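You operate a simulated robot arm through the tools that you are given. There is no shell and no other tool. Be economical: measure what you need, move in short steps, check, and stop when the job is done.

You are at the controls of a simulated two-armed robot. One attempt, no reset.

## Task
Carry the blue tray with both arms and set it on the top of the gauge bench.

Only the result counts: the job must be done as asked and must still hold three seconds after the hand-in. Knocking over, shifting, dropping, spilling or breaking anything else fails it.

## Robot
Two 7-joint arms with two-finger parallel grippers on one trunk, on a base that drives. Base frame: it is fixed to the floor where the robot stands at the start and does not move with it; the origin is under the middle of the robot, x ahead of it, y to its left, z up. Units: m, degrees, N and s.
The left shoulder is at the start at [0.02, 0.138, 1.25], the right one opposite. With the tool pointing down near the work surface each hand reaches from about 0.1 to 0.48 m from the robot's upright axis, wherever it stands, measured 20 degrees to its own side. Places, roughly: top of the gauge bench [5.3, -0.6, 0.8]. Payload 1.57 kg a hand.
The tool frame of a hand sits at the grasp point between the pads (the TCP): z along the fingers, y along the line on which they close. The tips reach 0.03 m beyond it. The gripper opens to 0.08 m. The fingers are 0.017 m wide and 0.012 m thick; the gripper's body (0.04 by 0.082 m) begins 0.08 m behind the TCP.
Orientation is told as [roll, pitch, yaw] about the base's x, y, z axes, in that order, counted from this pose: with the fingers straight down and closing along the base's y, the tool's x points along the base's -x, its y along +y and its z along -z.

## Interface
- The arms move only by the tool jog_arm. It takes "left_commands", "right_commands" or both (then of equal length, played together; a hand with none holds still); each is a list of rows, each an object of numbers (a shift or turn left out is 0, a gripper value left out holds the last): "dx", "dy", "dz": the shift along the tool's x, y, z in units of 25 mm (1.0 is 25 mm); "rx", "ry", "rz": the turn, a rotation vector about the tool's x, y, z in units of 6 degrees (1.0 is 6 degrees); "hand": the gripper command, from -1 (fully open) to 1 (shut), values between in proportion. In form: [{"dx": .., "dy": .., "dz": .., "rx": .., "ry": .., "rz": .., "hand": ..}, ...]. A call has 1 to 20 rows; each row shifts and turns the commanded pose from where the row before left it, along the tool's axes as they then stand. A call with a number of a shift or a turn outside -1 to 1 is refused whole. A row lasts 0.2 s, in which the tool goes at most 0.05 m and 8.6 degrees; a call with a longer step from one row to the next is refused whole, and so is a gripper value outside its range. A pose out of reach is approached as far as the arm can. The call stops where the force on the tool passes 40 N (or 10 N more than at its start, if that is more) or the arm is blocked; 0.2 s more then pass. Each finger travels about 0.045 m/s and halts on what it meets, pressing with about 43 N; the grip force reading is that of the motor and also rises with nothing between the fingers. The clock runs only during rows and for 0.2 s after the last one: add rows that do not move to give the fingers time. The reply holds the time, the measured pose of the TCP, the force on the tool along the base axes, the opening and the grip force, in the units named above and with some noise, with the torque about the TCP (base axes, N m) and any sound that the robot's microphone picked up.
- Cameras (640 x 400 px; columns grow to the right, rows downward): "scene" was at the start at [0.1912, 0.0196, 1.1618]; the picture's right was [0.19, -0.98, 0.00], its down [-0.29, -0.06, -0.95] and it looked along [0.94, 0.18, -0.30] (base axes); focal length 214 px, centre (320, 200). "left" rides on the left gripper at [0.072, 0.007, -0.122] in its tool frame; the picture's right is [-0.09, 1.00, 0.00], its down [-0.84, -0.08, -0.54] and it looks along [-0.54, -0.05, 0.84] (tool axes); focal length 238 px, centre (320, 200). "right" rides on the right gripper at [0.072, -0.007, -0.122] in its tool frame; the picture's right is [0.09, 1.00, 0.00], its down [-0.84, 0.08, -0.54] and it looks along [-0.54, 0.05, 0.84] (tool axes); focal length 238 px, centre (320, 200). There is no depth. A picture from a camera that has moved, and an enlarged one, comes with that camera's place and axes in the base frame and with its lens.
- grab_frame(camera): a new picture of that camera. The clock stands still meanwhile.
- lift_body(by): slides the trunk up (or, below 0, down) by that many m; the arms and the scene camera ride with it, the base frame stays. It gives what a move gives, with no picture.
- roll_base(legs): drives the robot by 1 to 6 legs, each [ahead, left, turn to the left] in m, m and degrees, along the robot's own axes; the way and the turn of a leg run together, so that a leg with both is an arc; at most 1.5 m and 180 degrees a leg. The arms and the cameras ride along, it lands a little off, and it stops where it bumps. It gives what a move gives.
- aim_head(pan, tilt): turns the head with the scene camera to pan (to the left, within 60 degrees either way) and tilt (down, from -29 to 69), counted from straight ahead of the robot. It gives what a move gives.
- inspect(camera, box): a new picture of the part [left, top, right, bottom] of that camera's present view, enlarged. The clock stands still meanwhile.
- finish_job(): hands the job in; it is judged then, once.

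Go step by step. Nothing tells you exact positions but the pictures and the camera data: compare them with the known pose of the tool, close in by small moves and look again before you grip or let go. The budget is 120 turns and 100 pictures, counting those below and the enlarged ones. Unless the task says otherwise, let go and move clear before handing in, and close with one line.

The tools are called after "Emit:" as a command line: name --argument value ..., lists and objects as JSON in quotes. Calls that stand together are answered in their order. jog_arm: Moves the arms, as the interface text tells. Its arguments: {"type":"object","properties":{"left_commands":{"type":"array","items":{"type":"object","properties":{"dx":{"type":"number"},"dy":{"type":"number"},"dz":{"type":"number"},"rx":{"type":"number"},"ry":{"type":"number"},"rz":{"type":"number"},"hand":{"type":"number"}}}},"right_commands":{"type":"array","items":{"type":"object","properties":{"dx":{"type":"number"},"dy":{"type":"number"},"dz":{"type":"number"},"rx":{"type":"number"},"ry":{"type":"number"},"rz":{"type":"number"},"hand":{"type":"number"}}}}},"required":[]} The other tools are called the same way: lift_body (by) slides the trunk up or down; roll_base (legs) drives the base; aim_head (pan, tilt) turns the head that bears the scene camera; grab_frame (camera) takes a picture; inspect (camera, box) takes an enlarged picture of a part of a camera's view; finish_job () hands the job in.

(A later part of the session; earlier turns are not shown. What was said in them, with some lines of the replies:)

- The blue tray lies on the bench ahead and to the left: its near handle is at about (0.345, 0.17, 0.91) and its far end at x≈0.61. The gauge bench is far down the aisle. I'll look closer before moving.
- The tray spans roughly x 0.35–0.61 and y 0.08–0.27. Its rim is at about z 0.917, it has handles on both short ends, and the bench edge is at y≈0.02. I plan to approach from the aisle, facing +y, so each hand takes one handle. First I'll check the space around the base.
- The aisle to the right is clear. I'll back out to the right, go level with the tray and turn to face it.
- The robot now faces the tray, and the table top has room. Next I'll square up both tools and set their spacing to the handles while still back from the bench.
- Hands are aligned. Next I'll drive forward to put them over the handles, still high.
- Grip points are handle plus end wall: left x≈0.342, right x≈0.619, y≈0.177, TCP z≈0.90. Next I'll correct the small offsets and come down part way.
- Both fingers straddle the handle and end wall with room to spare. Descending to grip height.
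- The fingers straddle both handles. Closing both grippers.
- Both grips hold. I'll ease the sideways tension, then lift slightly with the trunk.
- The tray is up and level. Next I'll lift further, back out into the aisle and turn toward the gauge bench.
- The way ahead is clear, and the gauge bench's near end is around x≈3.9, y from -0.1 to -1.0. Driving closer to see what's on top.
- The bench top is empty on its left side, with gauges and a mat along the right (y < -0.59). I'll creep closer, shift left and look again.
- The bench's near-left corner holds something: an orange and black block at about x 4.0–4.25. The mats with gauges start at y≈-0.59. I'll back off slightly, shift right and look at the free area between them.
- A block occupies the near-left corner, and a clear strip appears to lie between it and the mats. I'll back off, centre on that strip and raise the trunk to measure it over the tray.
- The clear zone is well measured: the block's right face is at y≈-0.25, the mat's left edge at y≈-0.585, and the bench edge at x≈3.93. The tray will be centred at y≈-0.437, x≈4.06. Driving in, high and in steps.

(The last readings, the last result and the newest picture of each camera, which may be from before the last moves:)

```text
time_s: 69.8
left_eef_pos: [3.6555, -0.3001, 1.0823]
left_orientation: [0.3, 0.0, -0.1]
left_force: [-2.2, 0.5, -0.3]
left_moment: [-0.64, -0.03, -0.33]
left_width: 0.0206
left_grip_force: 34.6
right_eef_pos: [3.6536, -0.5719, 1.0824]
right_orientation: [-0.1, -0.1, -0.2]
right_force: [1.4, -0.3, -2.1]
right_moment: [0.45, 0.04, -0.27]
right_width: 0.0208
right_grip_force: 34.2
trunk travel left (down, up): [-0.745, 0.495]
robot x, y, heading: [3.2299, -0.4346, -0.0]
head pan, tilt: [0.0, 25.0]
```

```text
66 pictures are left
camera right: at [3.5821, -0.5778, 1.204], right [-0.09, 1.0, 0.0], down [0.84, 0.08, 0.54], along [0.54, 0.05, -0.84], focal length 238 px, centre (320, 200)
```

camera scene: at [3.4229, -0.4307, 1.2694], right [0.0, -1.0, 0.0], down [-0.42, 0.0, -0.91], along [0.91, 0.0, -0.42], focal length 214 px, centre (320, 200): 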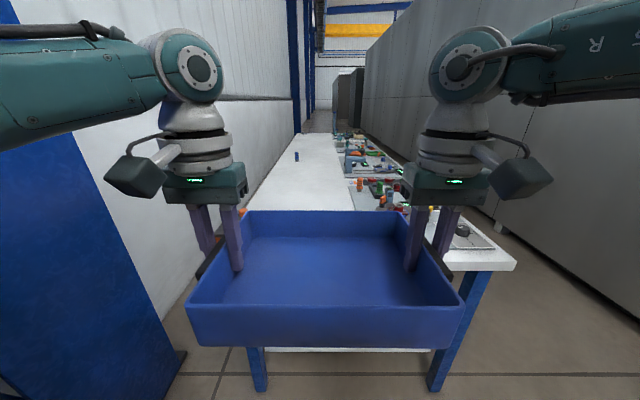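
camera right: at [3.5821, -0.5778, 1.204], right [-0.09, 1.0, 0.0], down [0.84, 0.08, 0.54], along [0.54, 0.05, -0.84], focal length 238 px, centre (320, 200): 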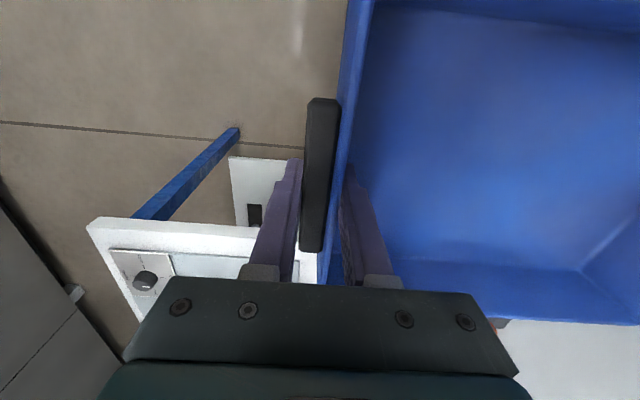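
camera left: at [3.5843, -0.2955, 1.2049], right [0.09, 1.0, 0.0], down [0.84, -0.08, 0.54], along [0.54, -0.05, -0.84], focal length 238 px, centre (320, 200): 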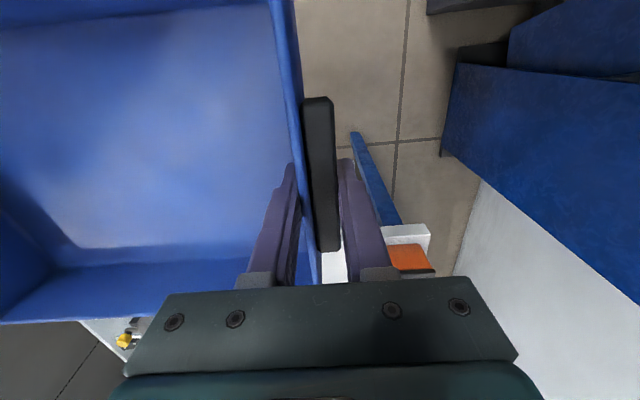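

With the top edge identified properly, the bench top is at z≈0.80 and its edge at x≈3.98, so the tray centre should go to x≈4.10, y≈-0.438. Lateral alignment is already right, so I'm driving in.

Emit:
roll_base --legs '[[0.45, 0, 0]]'

Emit:
grab_frame --camera "scene"

Emit:
grab_frame --camera "left"

Emit:
grab_frame --camera "right"

```text
time_s: 72.5
left_eef_pos: [4.1164, -0.3052, 1.0833]
left_orientation: [0.3, 0.0, -0.6]
left_force: [-1.7, 0.2, -1.0]
left_moment: [-0.69, 0.06, -0.27]
left_width: 0.021
left_grip_force: 34.3
right_eef_pos: [4.1108, -0.5759, 1.0819]
right_orientation: [-0.1, 0.0, -0.5]
right_force: [1.7, -1.5, -2.6]
right_moment: [0.44, -0.09, -0.25]
right_width: 0.021
right_grip_force: 34.0
trunk travel left (down, up): [-0.745, 0.495]
robot x, y, heading: [3.6891, -0.4359, -0.2]
head pan, tilt: [0.0, 25.0]
```

```text
65 pictures are left
camera scene: at [3.8822, -0.4326, 1.2694], right [0.0, -1.0, 0.0], down [-0.42, 0.0, -0.91], along [0.91, 0.0, -0.42], focal length 214 px, centre (320, 200)
```

scene: 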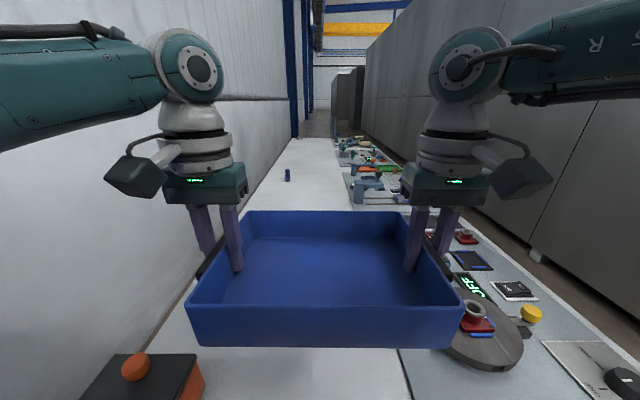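

```text
64 pictures are left
camera left: at [4.0443, -0.2984, 1.2048], right [0.1, 0.99, 0.0], down [0.84, -0.09, 0.54], along [0.54, -0.05, -0.84], focal length 238 px, centre (320, 200)
```

left: 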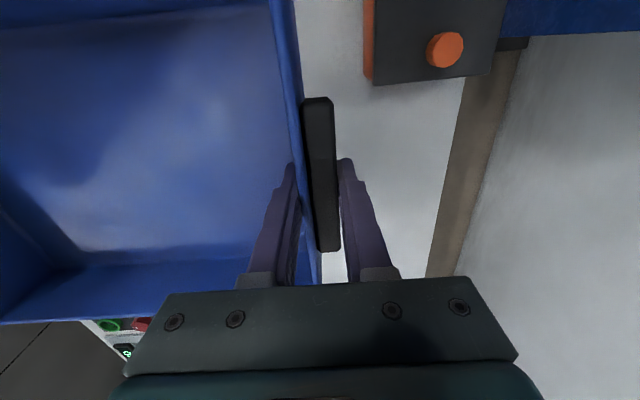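

```text
63 pictures are left
camera right: at [4.0405, -0.5808, 1.2039], right [-0.08, 1.0, 0.0], down [0.84, 0.07, 0.54], along [0.54, 0.04, -0.84], focal length 238 px, centre (320, 200)
```

right: 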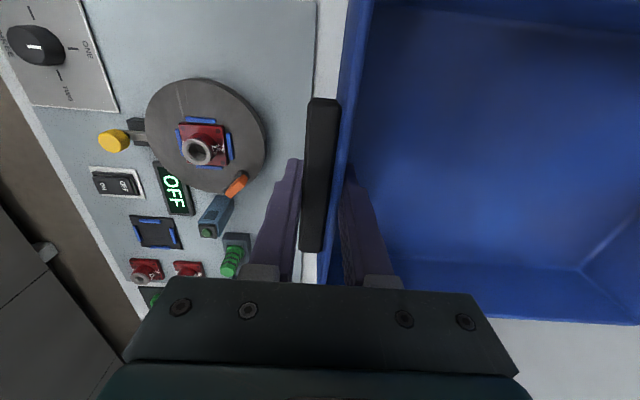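

The tray is over the clear zone, with about 35 mm to the block and 16 mm to the mat. I'll nudge it 7 mm left and lower it most of the way.

Emit:
jog_arm --left_commands '[{"dy": 0.15}, {"dy": 0.15}, {}]' --right_commands '[{"dy": 0.15}, {"dy": 0.15}, {}]'

Emit:
lift_body --by -0.18

Emit:
grab_frame --camera "scene"

Emit:
grab_frame --camera "right"

Emit:
grab_frame --camera "left"

```text
time_s: 73.3
left_eef_pos: [4.1162, -0.2976, 1.0835]
left_orientation: [0.2, 0.1, -0.4]
left_force: [-1.9, 0.8, -0.8]
left_moment: [-0.76, -0.2, -0.2]
left_width: 0.0208
left_grip_force: 34.1
right_eef_pos: [4.1111, -0.5671, 1.082]
right_orientation: [-0.1, 0.1, -0.5]
right_force: [1.7, -1.7, -3.4]
right_moment: [0.33, 0.18, -0.28]
right_width: 0.0209
right_grip_force: 34.1
trunk travel left (down, up): [-0.745, 0.495]
robot x, y, heading: [3.6912, -0.4357, -0.2]
head pan, tilt: [0.0, 25.0]
```

```text
time_s: 75.3
left_eef_pos: [4.1162, -0.2972, 0.9017]
left_orientation: [0.2, 0.0, -0.5]
left_force: [-2.0, 1.0, 0.9]
left_moment: [-0.72, 0.1, -0.29]
left_width: 0.0207
left_grip_force: 34.0
right_eef_pos: [4.1112, -0.5689, 0.9019]
right_orientation: [-0.1, 0.0, -0.4]
right_force: [1.7, -0.7, -2.7]
right_moment: [0.36, -0.06, -0.21]
right_width: 0.0208
right_grip_force: 33.7
trunk travel left (down, up): [-0.565, 0.675]
robot x, y, heading: [3.6886, -0.434, -0.5]
head pan, tilt: [0.0, 25.0]
```

```text
62 pictures are left
camera scene: at [3.8822, -0.4326, 1.0895], right [0.0, -1.0, 0.0], down [-0.42, 0.0, -0.91], along [0.91, 0.0, -0.42], focal length 214 px, centre (320, 200)
```

scene: 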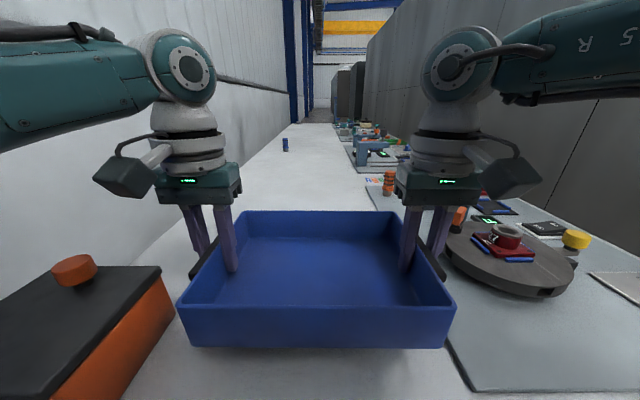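

```text
61 pictures are left
camera right: at [4.0404, -0.5731, 1.024], right [-0.08, 1.0, 0.0], down [0.84, 0.07, 0.54], along [0.54, 0.04, -0.84], focal length 238 px, centre (320, 200)
```

right: 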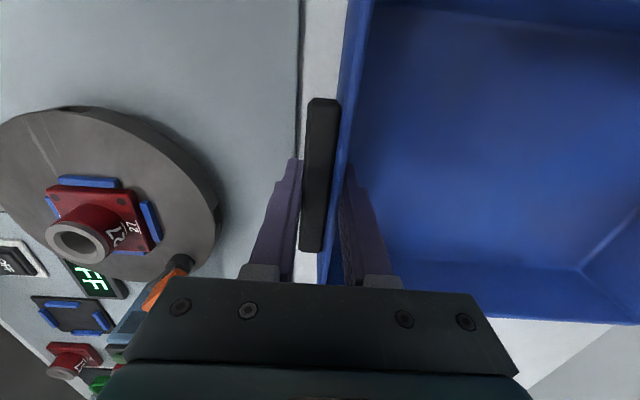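

```text
60 pictures are left
camera left: at [4.0442, -0.2907, 1.0248], right [0.1, 0.99, 0.0], down [0.84, -0.09, 0.54], along [0.54, -0.05, -0.84], focal length 238 px, centre (320, 200)
```

left: 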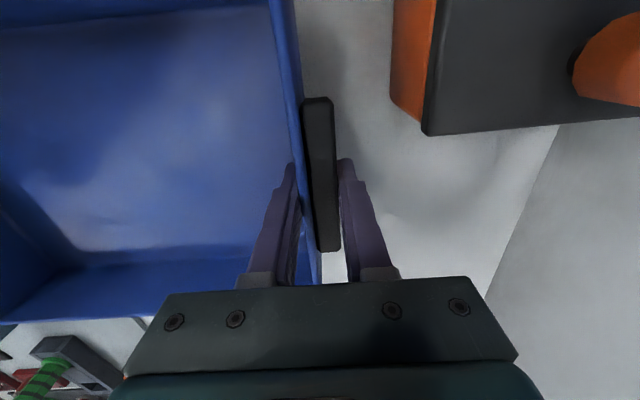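

There's clear margin on both sides. Lowering the last few centimetres gently with the arms.

Emit:
jog_arm --left_commands '[{"dz": 0.2}, {"dz": 0.2}, {"dz": 0.2}, {"dz": 0.2}, {"dz": 0.2}, {"dz": 0.2}, {"dz": 0.2}, {"dz": 0.2}, {}]' --right_commands '[{"dz": 0.2}, {"dz": 0.2}, {"dz": 0.2}, {"dz": 0.2}, {"dz": 0.2}, {"dz": 0.2}, {"dz": 0.2}, {"dz": 0.2}, {}]'

```text
time_s: 77.3
left_eef_pos: [4.1161, -0.297, 0.8631]
left_orientation: [0.2, -0.2, -0.4]
left_force: [-1.4, 2.9, -0.7]
left_moment: [-0.67, -0.17, -0.13]
left_width: 0.0206
left_grip_force: 34.1
right_eef_pos: [4.1121, -0.5671, 0.8625]
right_orientation: [-0.1, -0.1, -0.5]
right_force: [-1.7, -1.3, 5.5]
right_moment: [0.43, -0.36, -0.04]
right_width: 0.0208
right_grip_force: 34.1
trunk travel left (down, up): [-0.565, 0.675]
robot x, y, heading: [3.692, -0.432, -0.3]
head pan, tilt: [0.0, 25.0]
```

Emit:
jog_arm --left_commands '[{"dz": 0.1}, {"dz": 0.1}, {}, {}]' --right_commands '[{"dz": 0.1}, {"dz": 0.1}, {}, {}]'

Emit:
grab_frame --camera "scene"

```text
time_s: 78.3
left_eef_pos: [4.1179, -0.2976, 0.8591]
left_orientation: [0.3, -0.2, -0.4]
left_force: [-9.3, 7.8, 32.7]
left_moment: [-0.84, 0.08, -0.31]
left_width: 0.0215
left_grip_force: 34.6
right_eef_pos: [4.1151, -0.5673, 0.8592]
right_orientation: [-0.2, -0.1, -0.5]
right_force: [-7.5, -6.3, 32.3]
right_moment: [0.54, -0.03, -0.33]
right_width: 0.021
right_grip_force: 33.8
trunk travel left (down, up): [-0.565, 0.675]
robot x, y, heading: [3.6893, -0.4326, -0.2]
head pan, tilt: [0.0, 25.0]
```

```text
59 pictures are left
camera scene: at [3.884, -0.4325, 1.0901], right [0.0, -1.0, 0.0], down [-0.42, 0.0, -0.91], along [0.91, 0.0, -0.42], focal length 214 px, centre (320, 200)
```

scene: 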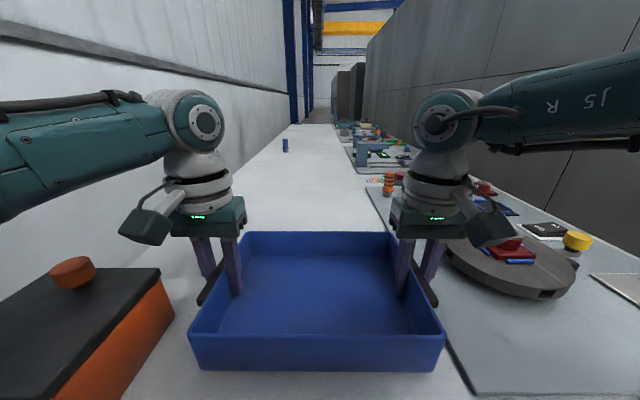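

The tray sits firmly on the bench top. I'll relieve the pressing force, then open both grippers part way.

Emit:
jog_arm --left_commands '[{"dz": -0.1}, {}, {"hand": -0.12}, {}, {}, {}, {}]' --right_commands '[{"dz": -0.1}, {}, {"hand": -0.12}, {}, {}, {}, {}]'

Emit:
grab_frame --camera "left"

Emit:
grab_frame --camera "right"

```text
time_s: 79.9
left_eef_pos: [4.1153, -0.297, 0.8612]
left_orientation: [0.3, 0.0, -0.5]
left_force: [0.0, 0.4, 0.3]
left_moment: [-0.01, 0.0, 0.0]
left_width: 0.0447
left_grip_force: 0.0
right_eef_pos: [4.112, -0.568, 0.8598]
right_orientation: [-0.1, 0.0, -0.4]
right_force: [-0.8, 0.3, 0.5]
right_moment: [-0.03, 0.01, -0.01]
right_width: 0.0449
right_grip_force: 0.1
trunk travel left (down, up): [-0.565, 0.675]
robot x, y, heading: [3.6943, -0.4312, -0.1]
head pan, tilt: [0.0, 25.0]
```

```text
58 pictures are left
camera left: at [4.0443, -0.2905, 0.9826], right [0.1, 0.99, 0.0], down [0.84, -0.09, 0.54], along [0.54, -0.05, -0.84], focal length 238 px, centre (320, 200)
```

left: 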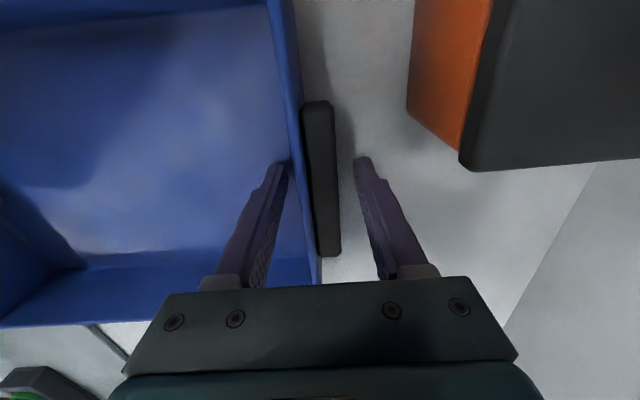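

```text
57 pictures are left
camera right: at [4.0405, -0.5731, 0.982], right [-0.08, 1.0, 0.0], down [0.84, 0.07, 0.54], along [0.54, 0.04, -0.84], focal length 238 px, centre (320, 200)
```

right: 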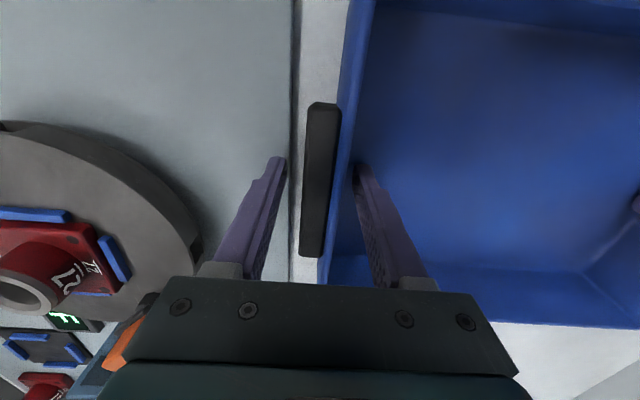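

Both hands are free of the handles with clearance on each side. Raising straight up with the trunk, then backing away.

Emit:
lift_body --by 0.2

Emit:
roll_base --legs '[[-0.5, 0, 0]]'

Emit:
grab_frame --camera "scene"

```text
time_s: 82.1
left_eef_pos: [4.1166, -0.2974, 1.0602]
left_orientation: [0.3, -0.1, -0.5]
left_force: [0.4, 0.3, -0.8]
left_moment: [-0.02, 0.01, 0.03]
left_width: 0.0447
left_grip_force: 0.1
right_eef_pos: [4.1118, -0.5686, 1.06]
right_orientation: [-0.1, 0.0, -0.5]
right_force: [0.0, -0.4, 0.5]
right_moment: [0.0, -0.01, -0.01]
right_width: 0.0446
right_grip_force: 0.0
trunk travel left (down, up): [-0.765, 0.475]
robot x, y, heading: [3.6908, -0.438, -0.1]
head pan, tilt: [0.0, 25.0]
```

```text
time_s: 85.1
left_eef_pos: [3.616, -0.295, 1.0594]
left_orientation: [0.3, 0.0, -0.8]
left_force: [-0.4, -0.2, 0.0]
left_moment: [0.02, 0.01, 0.01]
left_width: 0.0446
left_grip_force: 0.0
right_eef_pos: [3.609, -0.5663, 1.06]
right_orientation: [-0.1, 0.0, -0.8]
right_force: [-0.3, 0.8, 0.0]
right_moment: [0.01, 0.01, 0.0]
right_width: 0.0449
right_grip_force: 0.1
trunk travel left (down, up): [-0.765, 0.475]
robot x, y, heading: [3.1904, -0.431, -0.6]
head pan, tilt: [0.0, 25.0]
```

```text
56 pictures are left
camera scene: at [3.3803, -0.4299, 1.2895], right [-0.01, -1.0, 0.0], down [-0.42, 0.0, -0.91], along [0.91, -0.01, -0.42], focal length 214 px, centre (320, 200)
```

scene: 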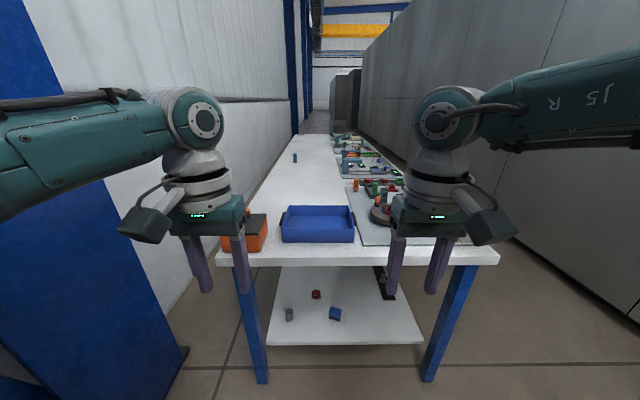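

The tray rests flat on the bench top, between the orange block and the mat, with nothing disturbed and the robot clear. Handing in.

Emit:
finish_job

```text
The job is handed in.
```

I carried the blue tray with both arms and set it on the gauge bench. It rests flat in the clear strip at the near end, between the orange block and the gauge mat. The last picture showed nothing else disturbed, and both hands were released and clear before I handed in.
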